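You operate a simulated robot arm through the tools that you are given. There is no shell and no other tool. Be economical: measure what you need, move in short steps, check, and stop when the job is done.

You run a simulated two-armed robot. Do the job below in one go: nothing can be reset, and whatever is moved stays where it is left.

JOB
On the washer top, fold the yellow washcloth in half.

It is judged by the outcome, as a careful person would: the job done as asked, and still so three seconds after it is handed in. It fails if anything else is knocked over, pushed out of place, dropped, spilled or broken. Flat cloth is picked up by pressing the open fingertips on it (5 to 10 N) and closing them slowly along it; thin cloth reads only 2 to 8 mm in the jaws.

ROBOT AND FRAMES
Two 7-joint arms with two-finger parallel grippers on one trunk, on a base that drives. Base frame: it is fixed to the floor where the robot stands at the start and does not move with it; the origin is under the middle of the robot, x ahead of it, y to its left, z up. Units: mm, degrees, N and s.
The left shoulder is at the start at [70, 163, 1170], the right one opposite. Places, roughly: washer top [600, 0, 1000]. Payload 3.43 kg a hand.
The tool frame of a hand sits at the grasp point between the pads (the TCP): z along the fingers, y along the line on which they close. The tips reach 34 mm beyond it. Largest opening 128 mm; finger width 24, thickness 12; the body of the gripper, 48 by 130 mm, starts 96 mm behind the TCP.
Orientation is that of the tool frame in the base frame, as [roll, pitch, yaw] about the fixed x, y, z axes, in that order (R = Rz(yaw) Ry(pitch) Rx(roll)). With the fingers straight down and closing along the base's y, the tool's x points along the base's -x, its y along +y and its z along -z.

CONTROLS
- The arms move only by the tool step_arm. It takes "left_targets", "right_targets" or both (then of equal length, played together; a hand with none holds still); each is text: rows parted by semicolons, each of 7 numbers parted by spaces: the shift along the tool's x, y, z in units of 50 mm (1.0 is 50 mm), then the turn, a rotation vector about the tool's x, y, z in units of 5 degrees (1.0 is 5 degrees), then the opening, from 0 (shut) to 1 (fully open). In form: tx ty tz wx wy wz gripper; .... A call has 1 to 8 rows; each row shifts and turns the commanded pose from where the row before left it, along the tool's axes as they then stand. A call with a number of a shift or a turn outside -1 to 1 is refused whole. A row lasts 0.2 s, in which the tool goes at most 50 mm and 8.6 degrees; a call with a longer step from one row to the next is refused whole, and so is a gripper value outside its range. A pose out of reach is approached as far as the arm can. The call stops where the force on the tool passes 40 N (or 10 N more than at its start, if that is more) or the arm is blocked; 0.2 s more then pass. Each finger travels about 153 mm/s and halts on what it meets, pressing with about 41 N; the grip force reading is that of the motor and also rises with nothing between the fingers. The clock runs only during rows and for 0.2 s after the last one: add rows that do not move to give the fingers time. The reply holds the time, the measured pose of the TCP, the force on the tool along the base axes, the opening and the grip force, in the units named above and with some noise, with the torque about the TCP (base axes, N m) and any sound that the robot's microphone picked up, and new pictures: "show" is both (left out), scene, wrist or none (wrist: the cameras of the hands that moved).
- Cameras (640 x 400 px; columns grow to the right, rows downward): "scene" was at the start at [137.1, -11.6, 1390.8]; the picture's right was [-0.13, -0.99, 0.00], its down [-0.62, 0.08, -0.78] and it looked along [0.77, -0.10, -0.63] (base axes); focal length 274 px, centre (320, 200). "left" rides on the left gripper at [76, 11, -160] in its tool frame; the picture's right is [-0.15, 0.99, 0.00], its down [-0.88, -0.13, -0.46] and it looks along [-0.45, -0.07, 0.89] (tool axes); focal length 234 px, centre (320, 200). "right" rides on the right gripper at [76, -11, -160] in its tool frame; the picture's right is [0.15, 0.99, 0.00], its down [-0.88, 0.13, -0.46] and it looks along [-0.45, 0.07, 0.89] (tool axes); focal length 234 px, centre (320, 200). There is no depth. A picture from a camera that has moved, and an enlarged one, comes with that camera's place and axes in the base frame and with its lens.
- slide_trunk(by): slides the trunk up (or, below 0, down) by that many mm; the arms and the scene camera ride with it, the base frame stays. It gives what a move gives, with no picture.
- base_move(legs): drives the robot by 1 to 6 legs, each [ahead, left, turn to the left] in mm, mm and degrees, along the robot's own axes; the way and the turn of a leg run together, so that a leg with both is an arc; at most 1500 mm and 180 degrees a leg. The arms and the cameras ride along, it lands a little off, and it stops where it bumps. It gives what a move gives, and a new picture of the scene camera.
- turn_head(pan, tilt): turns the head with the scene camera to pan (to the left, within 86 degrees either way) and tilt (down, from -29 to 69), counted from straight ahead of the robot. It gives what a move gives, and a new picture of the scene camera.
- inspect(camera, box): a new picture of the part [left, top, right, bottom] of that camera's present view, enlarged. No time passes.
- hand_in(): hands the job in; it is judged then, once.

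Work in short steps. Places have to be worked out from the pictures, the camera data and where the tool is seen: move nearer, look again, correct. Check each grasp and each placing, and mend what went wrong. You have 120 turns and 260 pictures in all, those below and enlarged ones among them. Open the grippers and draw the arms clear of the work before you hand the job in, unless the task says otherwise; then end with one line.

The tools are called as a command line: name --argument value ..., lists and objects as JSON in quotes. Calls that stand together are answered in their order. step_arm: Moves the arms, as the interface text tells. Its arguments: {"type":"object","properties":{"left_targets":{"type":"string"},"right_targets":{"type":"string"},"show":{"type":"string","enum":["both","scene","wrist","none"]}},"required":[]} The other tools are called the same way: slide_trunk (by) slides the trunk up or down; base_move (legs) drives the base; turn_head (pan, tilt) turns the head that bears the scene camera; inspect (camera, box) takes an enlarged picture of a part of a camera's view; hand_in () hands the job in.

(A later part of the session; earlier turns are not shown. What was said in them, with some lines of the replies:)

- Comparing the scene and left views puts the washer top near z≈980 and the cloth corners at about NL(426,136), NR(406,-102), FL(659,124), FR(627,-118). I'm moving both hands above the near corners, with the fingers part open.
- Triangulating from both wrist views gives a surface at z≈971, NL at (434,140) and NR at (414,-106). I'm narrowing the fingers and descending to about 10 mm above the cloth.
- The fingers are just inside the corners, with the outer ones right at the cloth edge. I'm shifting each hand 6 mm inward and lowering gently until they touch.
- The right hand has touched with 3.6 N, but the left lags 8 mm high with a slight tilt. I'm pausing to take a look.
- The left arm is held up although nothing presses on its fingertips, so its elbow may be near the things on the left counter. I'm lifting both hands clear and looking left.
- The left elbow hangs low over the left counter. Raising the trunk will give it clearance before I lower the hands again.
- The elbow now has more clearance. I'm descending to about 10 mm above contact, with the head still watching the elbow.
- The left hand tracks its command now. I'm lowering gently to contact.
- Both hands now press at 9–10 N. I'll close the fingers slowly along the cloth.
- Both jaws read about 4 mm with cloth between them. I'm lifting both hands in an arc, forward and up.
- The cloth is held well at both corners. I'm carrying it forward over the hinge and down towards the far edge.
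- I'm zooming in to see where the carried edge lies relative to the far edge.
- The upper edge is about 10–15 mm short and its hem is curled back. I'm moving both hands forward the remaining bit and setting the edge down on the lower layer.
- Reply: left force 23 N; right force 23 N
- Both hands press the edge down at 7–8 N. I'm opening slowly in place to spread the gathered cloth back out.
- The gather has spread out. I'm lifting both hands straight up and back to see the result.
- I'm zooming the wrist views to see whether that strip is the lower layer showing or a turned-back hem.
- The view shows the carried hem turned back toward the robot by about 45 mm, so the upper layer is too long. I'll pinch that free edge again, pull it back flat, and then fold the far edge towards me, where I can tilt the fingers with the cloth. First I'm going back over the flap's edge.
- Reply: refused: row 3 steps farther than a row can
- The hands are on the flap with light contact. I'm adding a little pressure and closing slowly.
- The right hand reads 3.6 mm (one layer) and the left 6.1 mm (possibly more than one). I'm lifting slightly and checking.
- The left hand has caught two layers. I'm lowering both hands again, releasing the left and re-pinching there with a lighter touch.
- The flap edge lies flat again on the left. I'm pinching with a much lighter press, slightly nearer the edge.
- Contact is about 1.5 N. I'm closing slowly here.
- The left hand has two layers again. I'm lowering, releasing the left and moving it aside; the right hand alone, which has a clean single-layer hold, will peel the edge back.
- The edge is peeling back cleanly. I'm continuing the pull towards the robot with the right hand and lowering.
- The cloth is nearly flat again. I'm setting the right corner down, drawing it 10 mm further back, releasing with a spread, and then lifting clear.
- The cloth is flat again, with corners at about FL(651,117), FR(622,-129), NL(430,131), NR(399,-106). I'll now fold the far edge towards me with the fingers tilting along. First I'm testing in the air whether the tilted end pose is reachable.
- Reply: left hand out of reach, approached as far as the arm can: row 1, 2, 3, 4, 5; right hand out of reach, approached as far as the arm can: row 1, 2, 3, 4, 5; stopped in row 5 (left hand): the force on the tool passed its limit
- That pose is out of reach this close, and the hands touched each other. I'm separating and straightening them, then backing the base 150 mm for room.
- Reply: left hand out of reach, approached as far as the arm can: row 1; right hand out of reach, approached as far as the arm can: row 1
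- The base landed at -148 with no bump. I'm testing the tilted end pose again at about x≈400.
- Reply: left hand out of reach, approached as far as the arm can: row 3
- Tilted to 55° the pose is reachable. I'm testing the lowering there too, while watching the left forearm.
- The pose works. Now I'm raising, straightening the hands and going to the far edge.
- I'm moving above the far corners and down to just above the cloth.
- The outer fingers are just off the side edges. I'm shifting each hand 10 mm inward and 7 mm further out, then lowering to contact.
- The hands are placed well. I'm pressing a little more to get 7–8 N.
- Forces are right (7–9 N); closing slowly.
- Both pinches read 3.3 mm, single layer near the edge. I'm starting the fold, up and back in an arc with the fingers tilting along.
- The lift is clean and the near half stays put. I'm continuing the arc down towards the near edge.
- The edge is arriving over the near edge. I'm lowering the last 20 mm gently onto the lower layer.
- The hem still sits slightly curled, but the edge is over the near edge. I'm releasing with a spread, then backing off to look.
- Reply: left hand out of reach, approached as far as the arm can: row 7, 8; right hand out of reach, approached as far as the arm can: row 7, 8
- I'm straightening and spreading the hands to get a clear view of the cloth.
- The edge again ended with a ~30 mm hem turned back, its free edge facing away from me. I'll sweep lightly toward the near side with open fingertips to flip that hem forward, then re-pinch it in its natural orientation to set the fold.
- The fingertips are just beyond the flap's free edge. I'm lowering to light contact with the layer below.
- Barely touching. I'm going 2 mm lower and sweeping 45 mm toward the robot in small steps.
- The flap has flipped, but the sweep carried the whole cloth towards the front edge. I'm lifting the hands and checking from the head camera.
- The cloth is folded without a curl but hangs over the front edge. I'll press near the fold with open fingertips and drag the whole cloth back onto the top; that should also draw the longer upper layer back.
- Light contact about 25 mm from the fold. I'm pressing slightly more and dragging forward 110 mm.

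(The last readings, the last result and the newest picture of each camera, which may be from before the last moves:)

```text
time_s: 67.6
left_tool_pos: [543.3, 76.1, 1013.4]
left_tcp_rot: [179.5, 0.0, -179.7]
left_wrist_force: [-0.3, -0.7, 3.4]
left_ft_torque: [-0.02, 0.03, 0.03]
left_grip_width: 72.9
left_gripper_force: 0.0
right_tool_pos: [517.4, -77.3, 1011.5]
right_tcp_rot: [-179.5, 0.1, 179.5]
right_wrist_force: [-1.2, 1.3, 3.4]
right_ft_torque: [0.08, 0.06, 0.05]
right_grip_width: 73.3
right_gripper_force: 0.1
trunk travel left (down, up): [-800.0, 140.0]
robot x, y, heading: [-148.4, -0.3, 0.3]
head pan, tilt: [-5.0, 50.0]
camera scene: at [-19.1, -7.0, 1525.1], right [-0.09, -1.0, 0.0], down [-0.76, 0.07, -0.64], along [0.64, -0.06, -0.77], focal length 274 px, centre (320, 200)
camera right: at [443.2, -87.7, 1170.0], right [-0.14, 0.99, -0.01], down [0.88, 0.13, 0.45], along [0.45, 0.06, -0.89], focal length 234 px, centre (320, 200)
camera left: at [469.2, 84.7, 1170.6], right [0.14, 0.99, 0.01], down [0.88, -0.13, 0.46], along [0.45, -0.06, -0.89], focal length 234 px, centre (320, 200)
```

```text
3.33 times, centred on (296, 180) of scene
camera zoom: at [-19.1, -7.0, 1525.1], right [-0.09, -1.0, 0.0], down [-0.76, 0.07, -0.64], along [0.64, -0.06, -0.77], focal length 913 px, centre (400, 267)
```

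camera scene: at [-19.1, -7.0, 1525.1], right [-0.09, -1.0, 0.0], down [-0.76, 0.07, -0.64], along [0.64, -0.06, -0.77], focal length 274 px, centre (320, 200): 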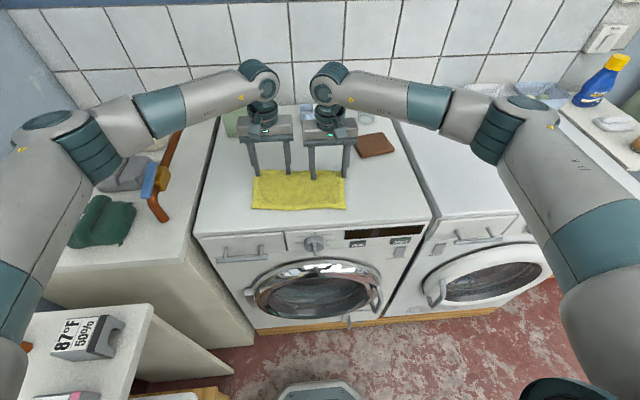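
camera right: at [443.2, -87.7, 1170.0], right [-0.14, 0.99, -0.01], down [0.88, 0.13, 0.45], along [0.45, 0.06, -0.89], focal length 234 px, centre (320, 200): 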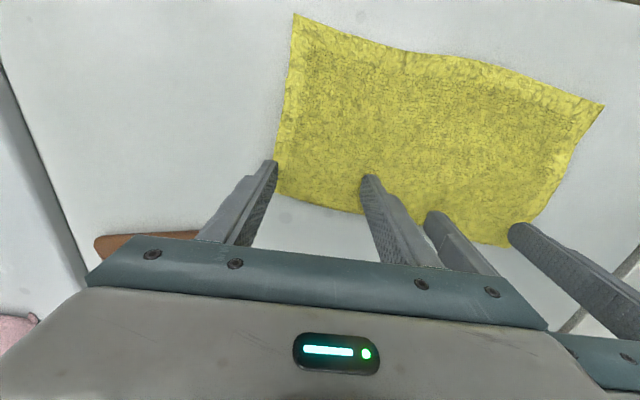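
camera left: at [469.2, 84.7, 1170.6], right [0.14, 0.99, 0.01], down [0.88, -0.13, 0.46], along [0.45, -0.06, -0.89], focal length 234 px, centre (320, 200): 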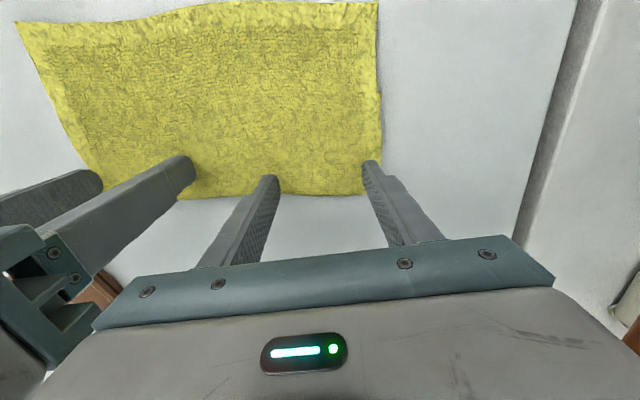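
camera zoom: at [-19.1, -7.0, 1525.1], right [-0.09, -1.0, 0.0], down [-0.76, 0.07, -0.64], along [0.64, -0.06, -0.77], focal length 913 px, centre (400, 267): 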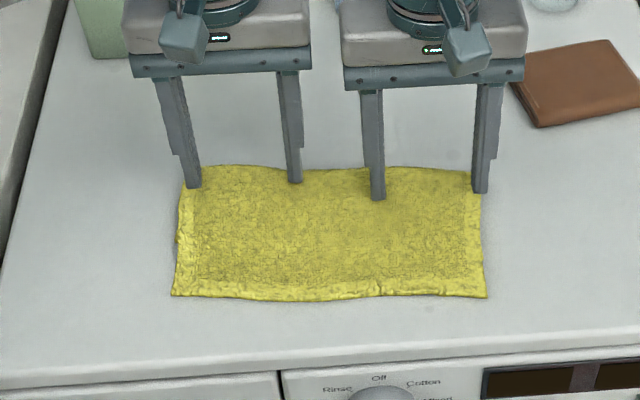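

The cloth came back flat as a clean rectangle. I'm lifting the hands clear and checking how the edges line up.

step_arm --left_targets "0 0 -0.5 0 0 0 0.57;0 0 -0.9 0 0 0 0.57;0.7 0 -0.3 0 0 0 0.4;0.7 0 0 0 0 0 0.27;0.7 0 0 0 0 0 0.27" --right_targets "0 0 -0.5 0 0 0 0.57;0 0 -0.9 0 0 0 0.57;0.7 0 -0.3 0 0 0 0.4;0.7 0 0 0 0 0 0.27;0.7 0 0 0 0 0 0.27" --show "both"

inspect --camera "scene" --box '[220, 140, 380, 240]'

inspect --camera "left" --box '[40, 60, 424, 300]'

inspect --camera "right" --box '[240, 60, 624, 300]'

```text
time_s: 68.8
left_tool_pos: [436.6, 74.7, 1096.3]
left_tcp_rot: [179.5, 0.1, -179.7]
left_wrist_force: [-0.4, 0.3, 0.5]
left_ft_torque: [0.03, 0.0, -0.03]
left_grip_width: 34.6
left_gripper_force: 0.1
right_tool_pos: [409.5, -74.9, 1095.9]
right_tcp_rot: [-179.6, 0.1, 179.5]
right_wrist_force: [0.4, 0.2, -0.1]
right_ft_torque: [0.01, -0.01, 0.0]
right_grip_width: 34.6
right_gripper_force: 0.1
trunk travel left (down, up): [-800.0, 140.0]
robot x, y, heading: [-145.7, 0.2, 0.0]
head pan, tilt: [-5.0, 50.0]
camera scene: at [-20.6, -6.8, 1525.3], right [-0.09, -1.0, 0.0], down [-0.76, 0.07, -0.64], along [0.64, -0.06, -0.77], focal length 274 px, centre (320, 200)
camera right: at [336.1, -85.7, 1254.8], right [-0.14, 0.99, -0.01], down [0.88, 0.13, 0.46], along [0.45, 0.06, -0.89], focal length 234 px, centre (320, 200)
camera left: at [361.7, 83.8, 1255.8], right [0.14, 0.99, 0.01], down [0.88, -0.13, 0.46], along [0.45, -0.06, -0.89], focal length 234 px, centre (320, 200)
```

scene: 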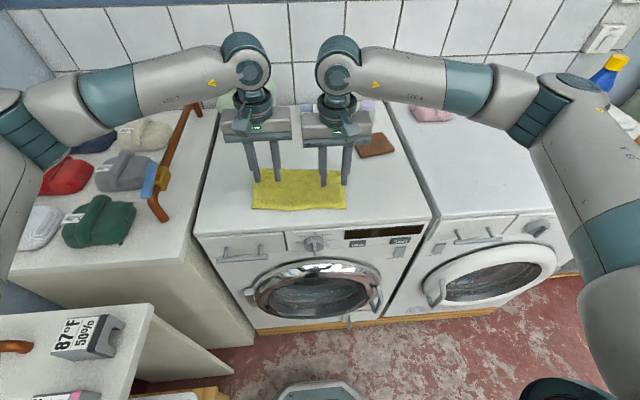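
right: 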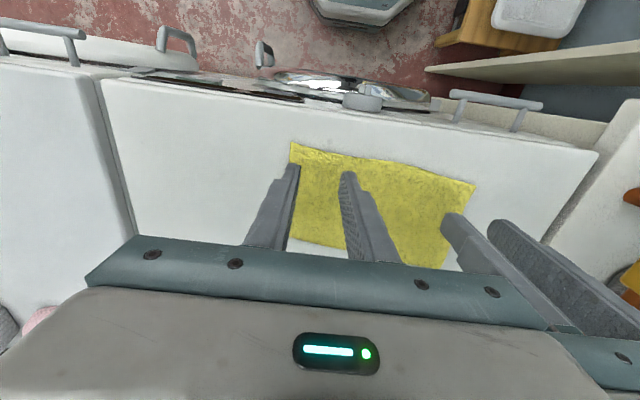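
left: 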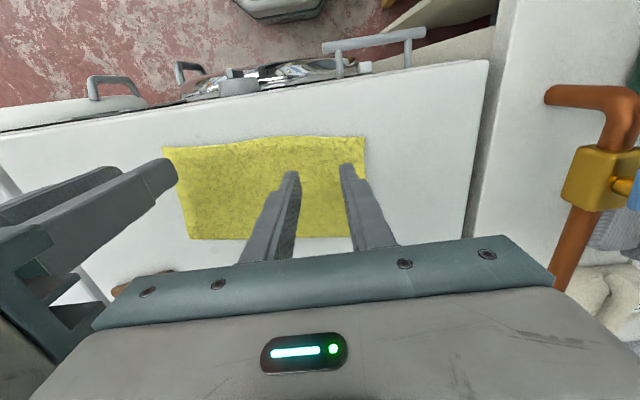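

```text
4.00 times, centred on (300, 190) of scene
camera zoom: at [-20.6, -6.8, 1525.3], right [-0.09, -1.0, 0.0], down [-0.76, 0.07, -0.64], along [0.64, -0.06, -0.77], focal length 1096 px, centre (400, 240)
```

zoom: 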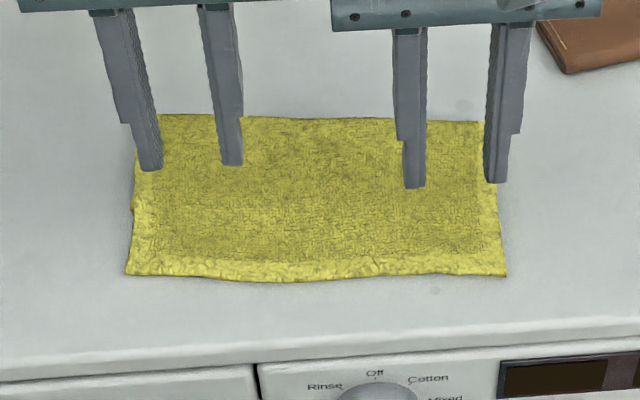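

```text
1.67 times, centred on (232, 180) of left
camera zoom: at [361.7, 83.8, 1255.8], right [0.14, 0.99, 0.01], down [0.88, -0.13, 0.46], along [0.45, -0.06, -0.89], focal length 390 px, centre (467, 233)
```

zoom: 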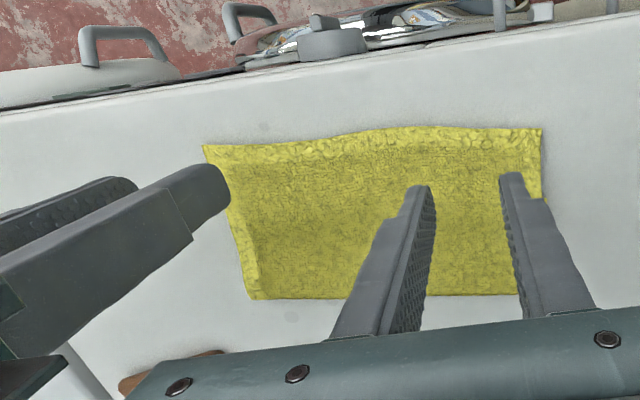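

```text
1.67 times, centred on (432, 180) of right
camera zoom: at [336.1, -85.7, 1254.8], right [-0.14, 0.99, -0.01], down [0.88, 0.13, 0.46], along [0.45, 0.06, -0.89], focal length 390 px, centre (133, 233)
```

zoom: 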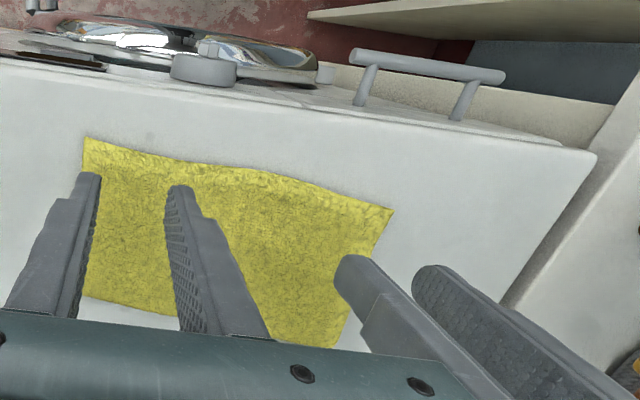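

Edges: fold at x≈567/541, upper near edge at 425/404. So the upper layer is about 140 mm deep and the lower about 103 mm, an overhang of roughly 35 mm. I'll pinch the upper near edge (single layer there, natural orientation), lift, and re-lay it further in.

step_arm --left_targets "0.14 0.2 0 0 0 0 0.27;0 0 0.8 0 0 0 0.27;0 0 0.7 0 0 0 0.27;0 0 0.24 0 0 0 0.27;0 0 0 0 0 0 0.27" --right_targets "-0.13 -0.1 0 0 0 0 0.27;0 0 0.8 0 0 0 0.27;0 0 0.7 0 0 0 0.27;0 0 0.24 0 0 0 0.27;0 0 0 0 0 0 0.27" --show "wrist"

```text
time_s: 70.0
left_tool_pos: [430.3, 85.9, 1008.0]
left_tcp_rot: [179.5, 0.1, -179.7]
left_wrist_force: [-0.4, 1.0, 0.8]
left_ft_torque: [-0.01, -0.01, -0.01]
left_grip_width: 34.6
left_gripper_force: 0.0
right_tool_pos: [418.8, -80.4, 1008.5]
right_tcp_rot: [-179.6, -0.1, 179.5]
right_wrist_force: [-0.8, 1.5, 5.0]
right_ft_torque: [0.04, 0.0, 0.01]
right_grip_width: 34.6
right_gripper_force: 0.0
trunk travel left (down, up): [-800.0, 140.0]
robot x, y, heading: [-150.1, -2.0, 0.1]
head pan, tilt: [-5.0, 50.0]
camera right: at [344.1, -91.5, 1166.6], right [-0.14, 0.99, -0.01], down [0.88, 0.13, 0.46], along [0.45, 0.06, -0.89], focal length 234 px, centre (320, 200)
camera left: at [356.5, 94.4, 1167.8], right [0.14, 0.99, 0.01], down [0.88, -0.13, 0.46], along [0.45, -0.06, -0.89], focal length 234 px, centre (320, 200)
```

right: 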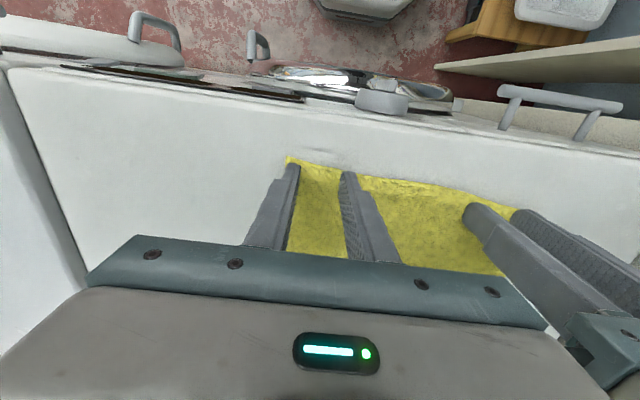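
left: 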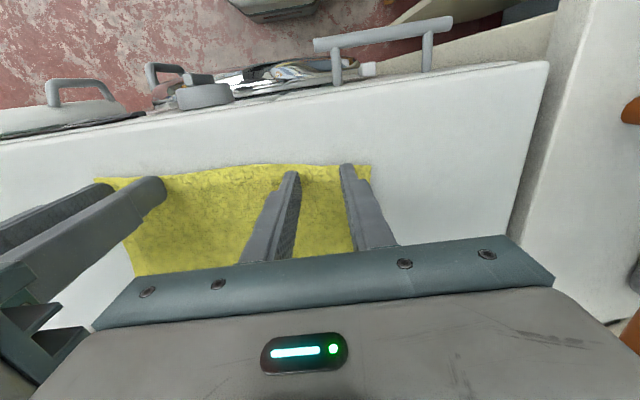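

The fingers are positioned on the edge. I'm pressing the left a little more and closing slowly.

step_arm --left_targets "0 0 0.06 0 0 0 0.27;0 0 0 0 0 0 0.22;0 0 0 0 0 0 0.17;0 0 0 0 0 0 0.12;0 0 0 0 0 0 0.07;0 0 0 0 0 0 0.02;0 0 0 0 0 0 0;0 0 0 0 0 0 0" --right_targets "0 0 0.04 0 0 0 0.27;0 0 0 0 0 0 0.22;0 0 0 0 0 0 0.17;0 0 0 0 0 0 0.12;0 0 0 0 0 0 0.07;0 0 0 0 0 0 0.02;0 0 0 0 0 0 0;0 0 0 0 0 0 0" --show "wrist"

```text
time_s: 71.8
left_tool_pos: [429.6, 83.7, 1006.1]
left_tcp_rot: [179.6, 0.1, -179.8]
left_wrist_force: [-1.1, -8.0, 8.7]
left_ft_torque: [-0.25, -0.01, -0.04]
left_grip_width: 3.5
left_gripper_force: 38.3
right_tool_pos: [416.9, -81.0, 1006.4]
right_tcp_rot: [-179.6, 0.1, 179.4]
right_wrist_force: [1.4, 6.7, 13.8]
right_ft_torque: [0.23, -0.05, 0.03]
right_grip_width: 3.4
right_gripper_force: 38.4
trunk travel left (down, up): [-800.0, 140.0]
robot x, y, heading: [-154.1, 0.5, 0.1]
head pan, tilt: [-5.0, 50.0]
camera right: at [342.6, -91.6, 1165.5], right [-0.14, 0.99, -0.01], down [0.88, 0.13, 0.46], along [0.45, 0.06, -0.89], focal length 234 px, centre (320, 200)
camera left: at [354.8, 94.0, 1166.1], right [0.14, 0.99, 0.01], down [0.88, -0.13, 0.46], along [0.45, -0.06, -0.89], focal length 234 px, centre (320, 200)
```

right: 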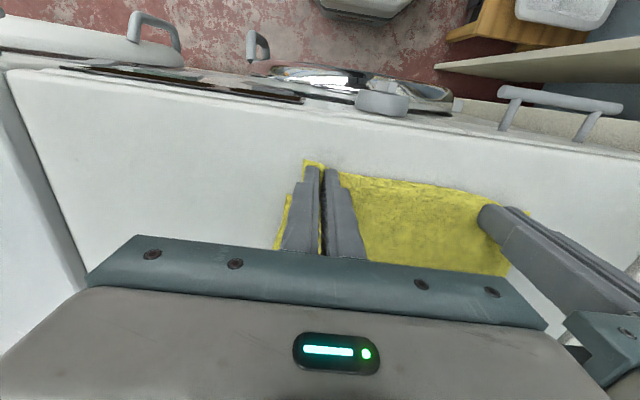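
left: 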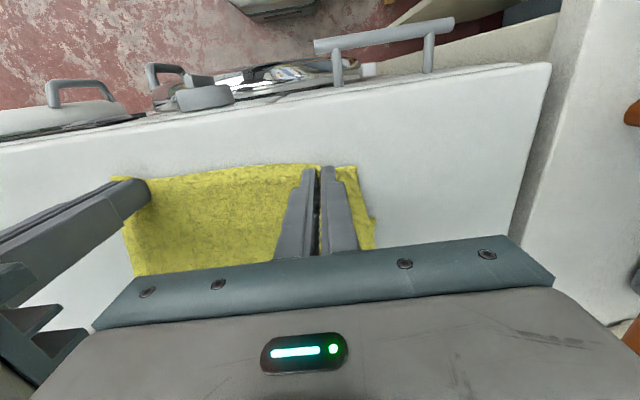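

Both hold a single layer (3.5 mm). I'm lifting the edge up and past vertical so the lower layer can lie out flat, then looking.

step_arm --left_targets "-0.2 -0.06 -0.7 0 0 0 0;-0.5 -0.04 -0.7 0 0 0 0;-0.8 -0.04 -0.5 0 0 0 0;-0.9 -0.04 -0.2 0 0 0 0;-0.8 -0.04 0 0 0 0 0;-0.4 -0.04 0.1 0 0 0 0;0 0 0 0 0 0 0" --right_targets "-0.2 0.02 -0.7 0 0 0 0;-0.5 -0.04 -0.7 0 0 0 0;-0.8 -0.04 -0.5 0 0 0 0;-0.9 -0.04 -0.2 0 0 0 0;-0.8 -0.04 0 0 0 0 0;-0.4 -0.04 0.1 0 0 0 0;0 0 0 0 0 0 0"

inspect --camera "scene" --box '[200, 120, 392, 240]'

```text
time_s: 73.4
left_tool_pos: [611.1, 72.4, 1105.7]
left_tcp_rot: [179.5, 0.1, -179.9]
left_wrist_force: [-0.1, -3.1, 0.2]
left_ft_torque: [-0.14, 0.01, -0.01]
left_grip_width: 3.1
left_gripper_force: 38.3
right_tool_pos: [599.0, -91.5, 1104.5]
right_tcp_rot: [-179.5, 0.0, 179.5]
right_wrist_force: [1.0, 4.7, 0.2]
right_ft_torque: [0.15, -0.02, 0.0]
right_grip_width: 3.7
right_gripper_force: 38.0
trunk travel left (down, up): [-800.0, 140.0]
robot x, y, heading: [-144.4, -1.8, -0.2]
head pan, tilt: [-5.0, 50.0]
camera scene: at [-19.4, -6.9, 1525.1], right [-0.09, -1.0, 0.0], down [-0.76, 0.07, -0.64], along [0.64, -0.06, -0.77], focal length 274 px, centre (320, 200)
camera right: at [525.1, -101.6, 1265.1], right [-0.14, 0.99, -0.01], down [0.88, 0.13, 0.46], along [0.45, 0.06, -0.89], focal length 234 px, centre (320, 200)
camera left: at [536.8, 82.1, 1264.8], right [0.14, 0.99, 0.01], down [0.88, -0.13, 0.46], along [0.45, -0.06, -0.89], focal length 234 px, centre (320, 200)
```

scene: 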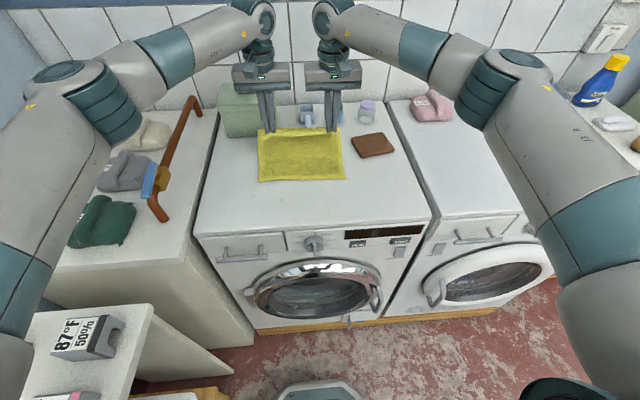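
right: 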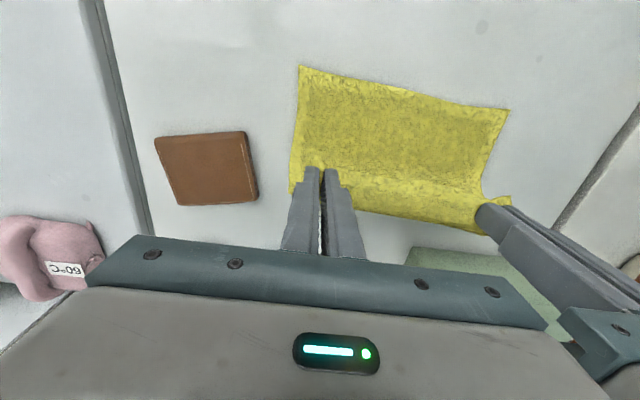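
left: 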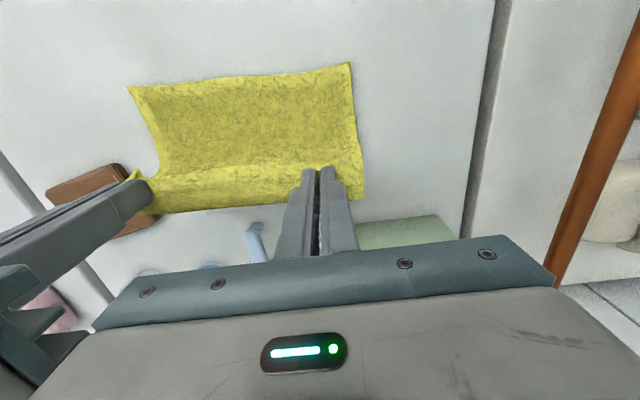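

```text
3.33 times, centred on (296, 180) of scene
camera zoom: at [-19.4, -6.9, 1525.1], right [-0.09, -1.0, 0.0], down [-0.76, 0.07, -0.64], along [0.64, -0.06, -0.77], focal length 913 px, centre (400, 267)
```

zoom: 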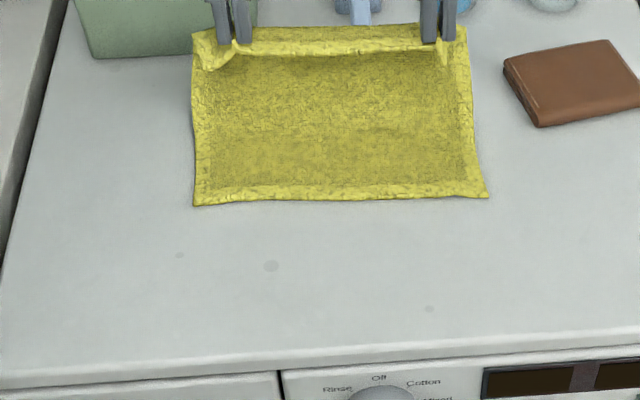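

The lower edge now lies at x≈522/509, so a proper half fold needs its crease near x≈640/628. I'm moving slightly further out, then bringing the edge back down in a full-radius arc to meet the lower edge.

step_arm --left_targets "-0.58 0 -0.2 0 0 0 0;0.54 0.01 0 0 0 0 0;0.54 0.01 0.22 0 0 0 0;0.46 0.01 0.36 0 0 0 0;0.36 0.01 0.46 0 0 0 0;0.22 0.01 0.54 0 0 0 0;0 0 0 0 0 0 0" --right_targets "-0.58 0 -0.2 0 0 0 0;0.54 -0.01 0 0 0 0 0;0.54 -0.01 0.22 0 0 0 0;0.46 -0.01 0.36 0 0 0 0;0.36 -0.01 0.46 0 0 0 0;0.22 -0.01 0.54 0 0 0 0;0 0 0 0 0 0 0"

inspect --camera "scene" --box '[200, 100, 392, 220]'

```text
time_s: 75.0
left_tool_pos: [534.5, 75.6, 1035.1]
left_tcp_rot: [179.6, -0.1, -179.6]
left_wrist_force: [-1.1, -8.4, 0.5]
left_ft_torque: [-0.29, 0.05, -0.06]
left_grip_width: 3.3
left_gripper_force: 37.7
right_tool_pos: [523.3, -93.3, 1037.1]
right_tcp_rot: [-179.5, 0.0, 179.5]
right_wrist_force: [1.6, 8.7, -1.3]
right_ft_torque: [0.3, -0.05, 0.05]
right_grip_width: 3.4
right_gripper_force: 37.9
trunk travel left (down, up): [-800.0, 140.0]
robot x, y, heading: [-147.4, -0.3, -0.0]
head pan, tilt: [-5.0, 50.0]
camera scene: at [-18.6, -7.1, 1525.0], right [-0.09, -1.0, 0.0], down [-0.76, 0.07, -0.64], along [0.64, -0.06, -0.77], focal length 274 px, centre (320, 200)
camera right: at [448.7, -103.3, 1195.4], right [-0.14, 0.99, -0.01], down [0.88, 0.13, 0.45], along [0.45, 0.06, -0.89], focal length 234 px, centre (320, 200)
camera left: at [459.8, 83.8, 1195.5], right [0.14, 0.99, 0.01], down [0.88, -0.13, 0.46], along [0.45, -0.06, -0.89], focal length 234 px, centre (320, 200)
```

scene: 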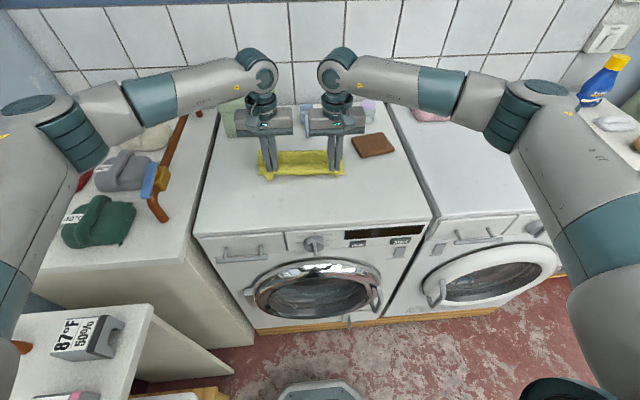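
right: 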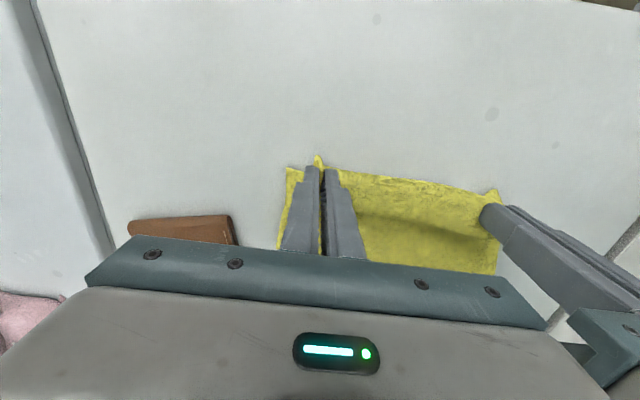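
left: 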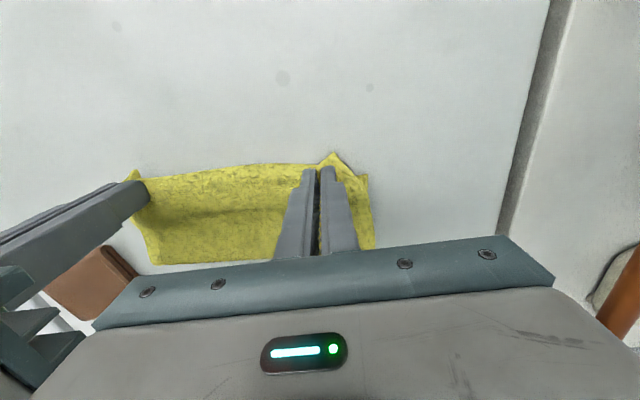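

```text
3.33 times, centred on (296, 160) of scene
camera zoom: at [-18.6, -7.1, 1525.0], right [-0.09, -1.0, 0.0], down [-0.76, 0.07, -0.64], along [0.64, -0.06, -0.77], focal length 913 px, centre (400, 333)
```

zoom: 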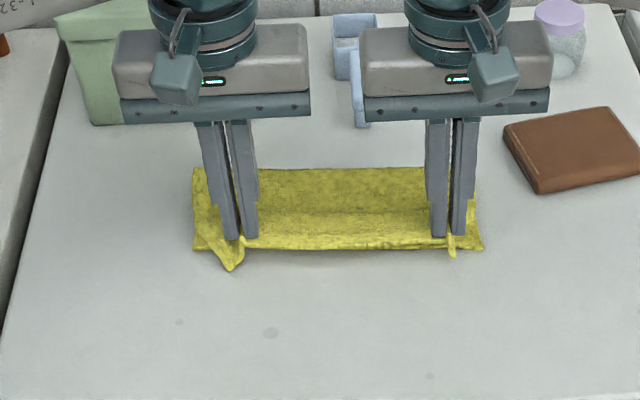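

The edge is nearly down, but the lower edge slid a little to x≈547/528. I'm placing the upper edge to match, about 12 mm further in.

step_arm --left_targets "-0.15 0 0.15 0 0 0 0;-0.15 0 0.2 0 0 0 0;0 0 0.1 0 0 0 0;0 0 0 0 0 0 0" --right_targets "-0.1 0 0.15 0 0 0 0;-0.1 0 0.2 0 0 0 0;0 0 0.13 0 0 0 0;0 0 0 0 0 0 0" --show "wrist"

inspect --camera "scene" --box '[200, 100, 392, 220]'

```text
time_s: 76.0
left_tool_pos: [549.6, 73.6, 1015.5]
left_tcp_rot: [179.4, -0.1, -179.9]
left_wrist_force: [-1.2, -11.0, 0.5]
left_ft_torque: [-0.36, 0.06, -0.07]
left_grip_width: 3.4
left_gripper_force: 38.1
right_tool_pos: [533.1, -92.7, 1013.6]
right_tcp_rot: [-179.5, 0.0, 179.5]
right_wrist_force: [1.5, 12.0, 1.1]
right_ft_torque: [0.39, -0.05, 0.0]
right_grip_width: 3.5
right_gripper_force: 38.2
trunk travel left (down, up): [-800.0, 140.0]
robot x, y, heading: [-145.6, 1.2, 0.0]
head pan, tilt: [-5.0, 50.0]
camera right: at [458.0, -103.7, 1171.5], right [-0.14, 0.99, -0.01], down [0.88, 0.13, 0.45], along [0.45, 0.06, -0.89], focal length 234 px, centre (320, 200)
camera left: at [475.1, 83.6, 1173.5], right [0.14, 0.99, 0.01], down [0.88, -0.13, 0.46], along [0.45, -0.06, -0.89], focal length 234 px, centre (320, 200)
```

right: 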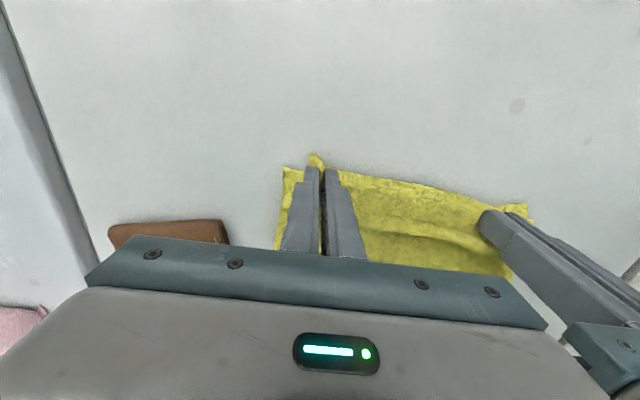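
left: 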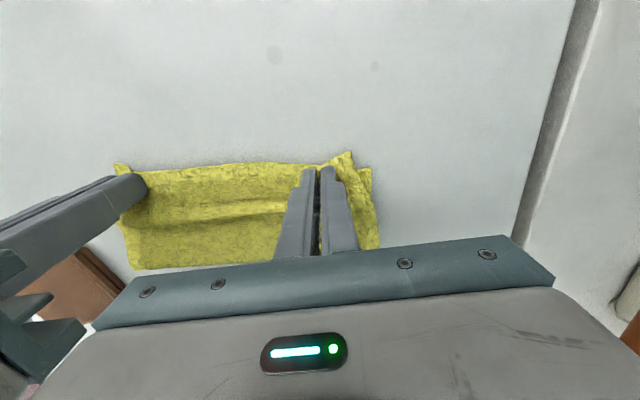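

```text
3.33 times, centred on (296, 160) of scene
camera zoom: at [-18.6, -7.0, 1525.1], right [-0.09, -1.0, 0.0], down [-0.76, 0.07, -0.64], along [0.64, -0.06, -0.77], focal length 913 px, centre (400, 333)
```

zoom: 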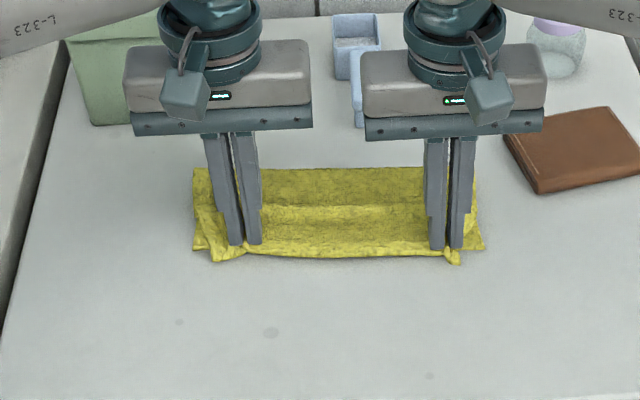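

The edges are aligned within several mm, with a small slack hump in the upper layer. I'm releasing with a spread while pressing lightly.

step_arm --left_targets "0 0 0.08 0 0 0 0;0 0 0 0 0 0 0.06;0 0 0 0 0 0 0.13;0 0 0 0 0 0 0.2;0 0 0 0 0 0 0.28;0 0 -0.4 0 0 0 0.28;0.5 0 -0.8 0 0 0 0.28;0.9 0.3 0 0 0 0 0.28" --right_targets "0 0 0.05 0 0 0 0;0 0 0 0 0 0 0.06;0 0 0 0 0 0 0.13;0 0 0 0 0 0 0.2;0 0 0 0 0 0 0.28;0 0 -0.4 0 0 0 0.28;0.5 0 -0.8 0 0 0 0.28;0.9 -0.3 0 0 0 0 0.28"

inspect --camera "scene" --box '[200, 100, 392, 220]'

inspect --camera "left" --box '[40, 100, 424, 340]'

```text
time_s: 77.8
left_tool_pos: [477.0, 89.4, 1071.8]
left_tcp_rot: [179.5, 0.2, -179.7]
left_wrist_force: [-1.0, 0.1, 0.2]
left_ft_torque: [-0.02, -0.02, 0.0]
left_grip_width: 35.7
left_gripper_force: 0.2
right_tool_pos: [461.6, -107.0, 1070.2]
right_tcp_rot: [-179.5, 0.2, 179.5]
right_wrist_force: [-0.5, -0.2, 0.2]
right_ft_torque: [-0.03, -0.04, -0.02]
right_grip_width: 36.0
right_gripper_force: 0.0
trunk travel left (down, up): [-800.0, 140.0]
robot x, y, heading: [-145.9, -3.7, -0.2]
head pan, tilt: [-5.0, 50.0]
camera scene: at [-21.3, -6.9, 1525.3], right [-0.09, -1.0, 0.0], down [-0.76, 0.07, -0.64], along [0.64, -0.06, -0.77], focal length 274 px, centre (320, 200)
camera right: at [385.3, -116.8, 1229.1], right [-0.14, 0.99, -0.01], down [0.88, 0.13, 0.46], along [0.45, 0.05, -0.89], focal length 234 px, centre (320, 200)
camera left: at [402.2, 98.5, 1230.3], right [0.14, 0.99, 0.01], down [0.88, -0.13, 0.46], along [0.45, -0.06, -0.89], focal length 234 px, centre (320, 200)
```

scene: 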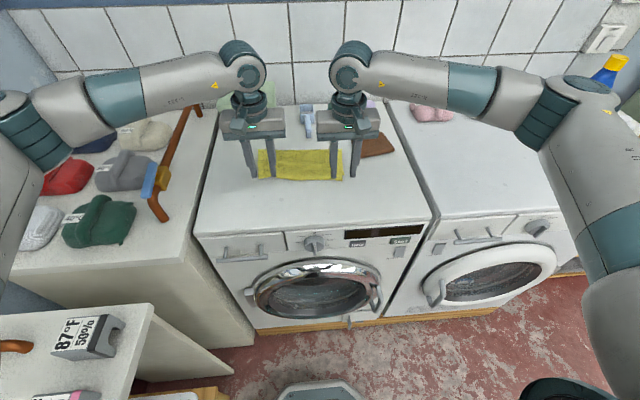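
right: 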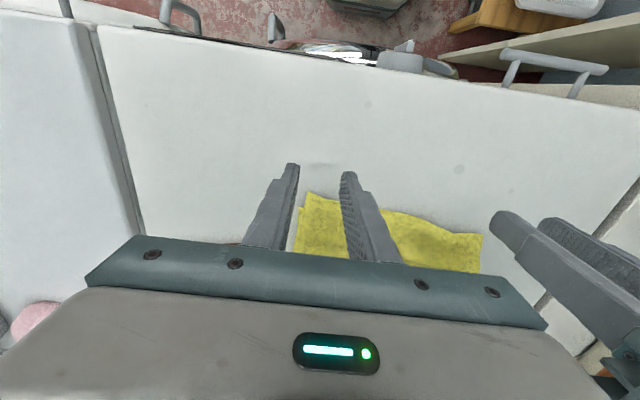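
left: 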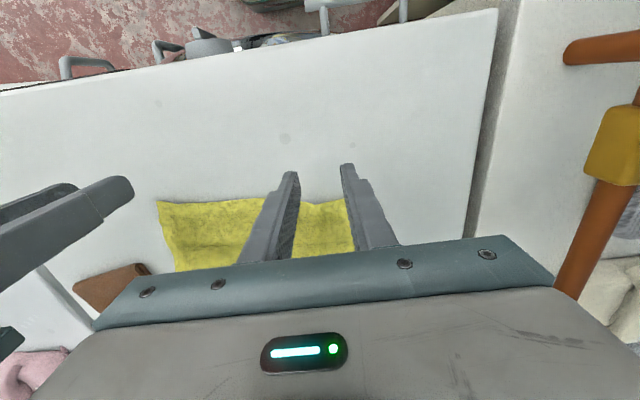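

```text
3.33 times, centred on (296, 160) of scene
camera zoom: at [-21.3, -6.9, 1525.3], right [-0.09, -1.0, 0.0], down [-0.76, 0.07, -0.64], along [0.64, -0.06, -0.77], focal length 913 px, centre (400, 333)
```

zoom: 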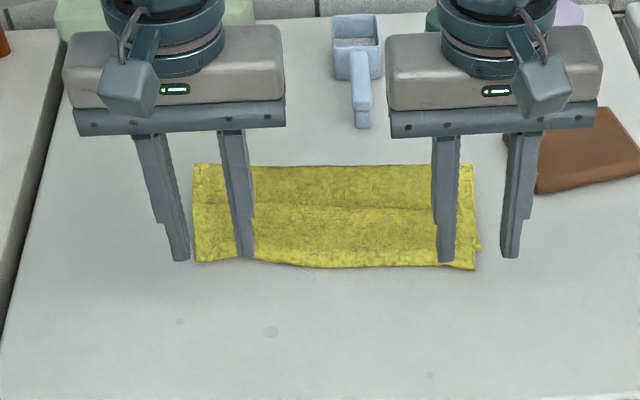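

```text
1.67 times, centred on (232, 220) of left
camera zoom: at [402.2, 98.5, 1230.3], right [0.14, 0.99, 0.01], down [0.88, -0.13, 0.46], along [0.45, -0.06, -0.89], focal length 390 px, centre (467, 167)
```

zoom: 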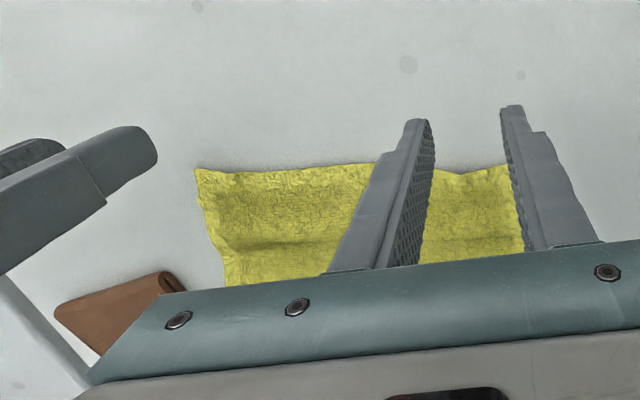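

This looks like a neat half-fold. I'm drawing the hands clear to the sides and up for an unobstructed check.

step_arm --left_targets "0.6 0.3 -0.6 0 0 0 0.28;0.7 0.5 -0.3 0 0 0 0.28;0.3 0.8 0 0 0 0 0.28;0 0.8 0 0 0 0 0.28" --right_targets "0.6 -0.3 -0.6 0 0 0 0.28;0.7 -0.5 -0.3 0 0 0 0.28;0.3 -0.8 0 0 0 0 0.28;0 -0.8 0 0 0 0 0.28" --show "both"

inspect --camera "scene" --box '[236, 120, 364, 200]'

```text
time_s: 78.8
left_tool_pos: [397.7, 207.8, 1117.9]
left_tcp_rot: [179.5, 0.1, -179.7]
left_wrist_force: [0.3, 1.1, 0.6]
left_ft_torque: [0.01, -0.01, -0.01]
left_grip_width: 35.7
left_gripper_force: 0.0
right_tool_pos: [380.3, -226.5, 1115.5]
right_tcp_rot: [-179.5, 0.1, 179.5]
right_wrist_force: [-0.7, 0.9, 0.2]
right_ft_torque: [0.0, -0.03, -0.02]
right_grip_width: 35.6
right_gripper_force: 0.0
trunk travel left (down, up): [-800.0, 140.0]
robot x, y, heading: [-149.3, -5.9, -0.1]
head pan, tilt: [-5.0, 50.0]
camera scene: at [-20.9, -6.8, 1525.3], right [-0.09, -1.0, 0.0], down [-0.76, 0.07, -0.64], along [0.64, -0.06, -0.77], focal length 274 px, centre (320, 200)
camera right: at [304.2, -236.3, 1274.4], right [-0.14, 0.99, -0.01], down [0.88, 0.13, 0.46], along [0.45, 0.06, -0.89], focal length 234 px, centre (320, 200)
camera left: at [322.4, 217.2, 1276.2], right [0.14, 0.99, 0.01], down [0.88, -0.13, 0.46], along [0.45, -0.06, -0.89], focal length 234 px, centre (320, 200)
```

scene: 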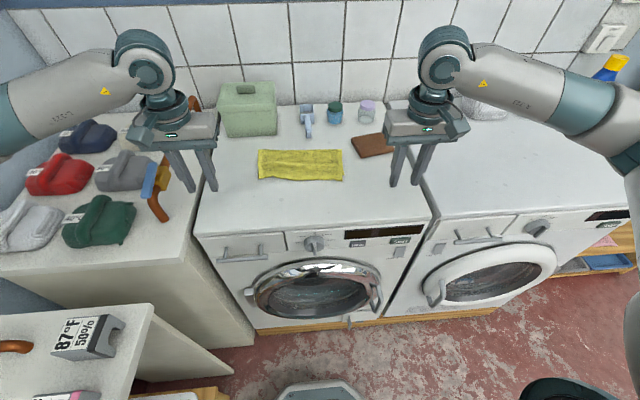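
right: 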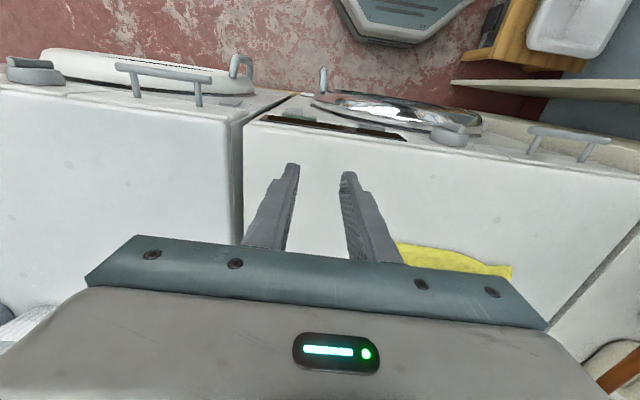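
left: 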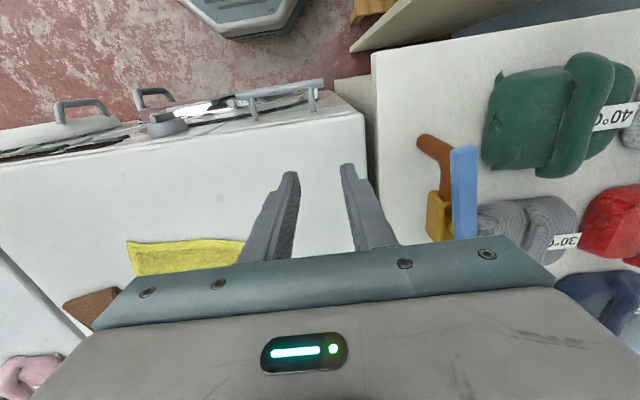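

```text
5.00 times, centred on (300, 160) of scene
camera zoom: at [-20.9, -6.8, 1525.3], right [-0.09, -1.0, 0.0], down [-0.76, 0.07, -0.64], along [0.64, -0.06, -0.77], focal length 1370 px, centre (420, 400)
```

zoom: 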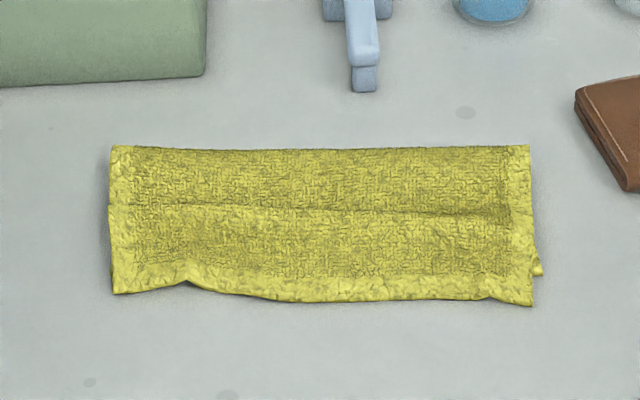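

The washcloth is on the washer top, folded in half. The edges meet within about 15–20 mm, there is no turned-back hem, and the other objects are where they started. The hands are open and clear, so I'm handing it in.

hand_in

```text
The job is handed in.
```

The yellow washcloth is folded in half on the washer top and handed in. The upper layer overhangs the lower by about 15–20 mm along the near edge, nothing else looked moved in the last picture, and both grippers are open and clear.
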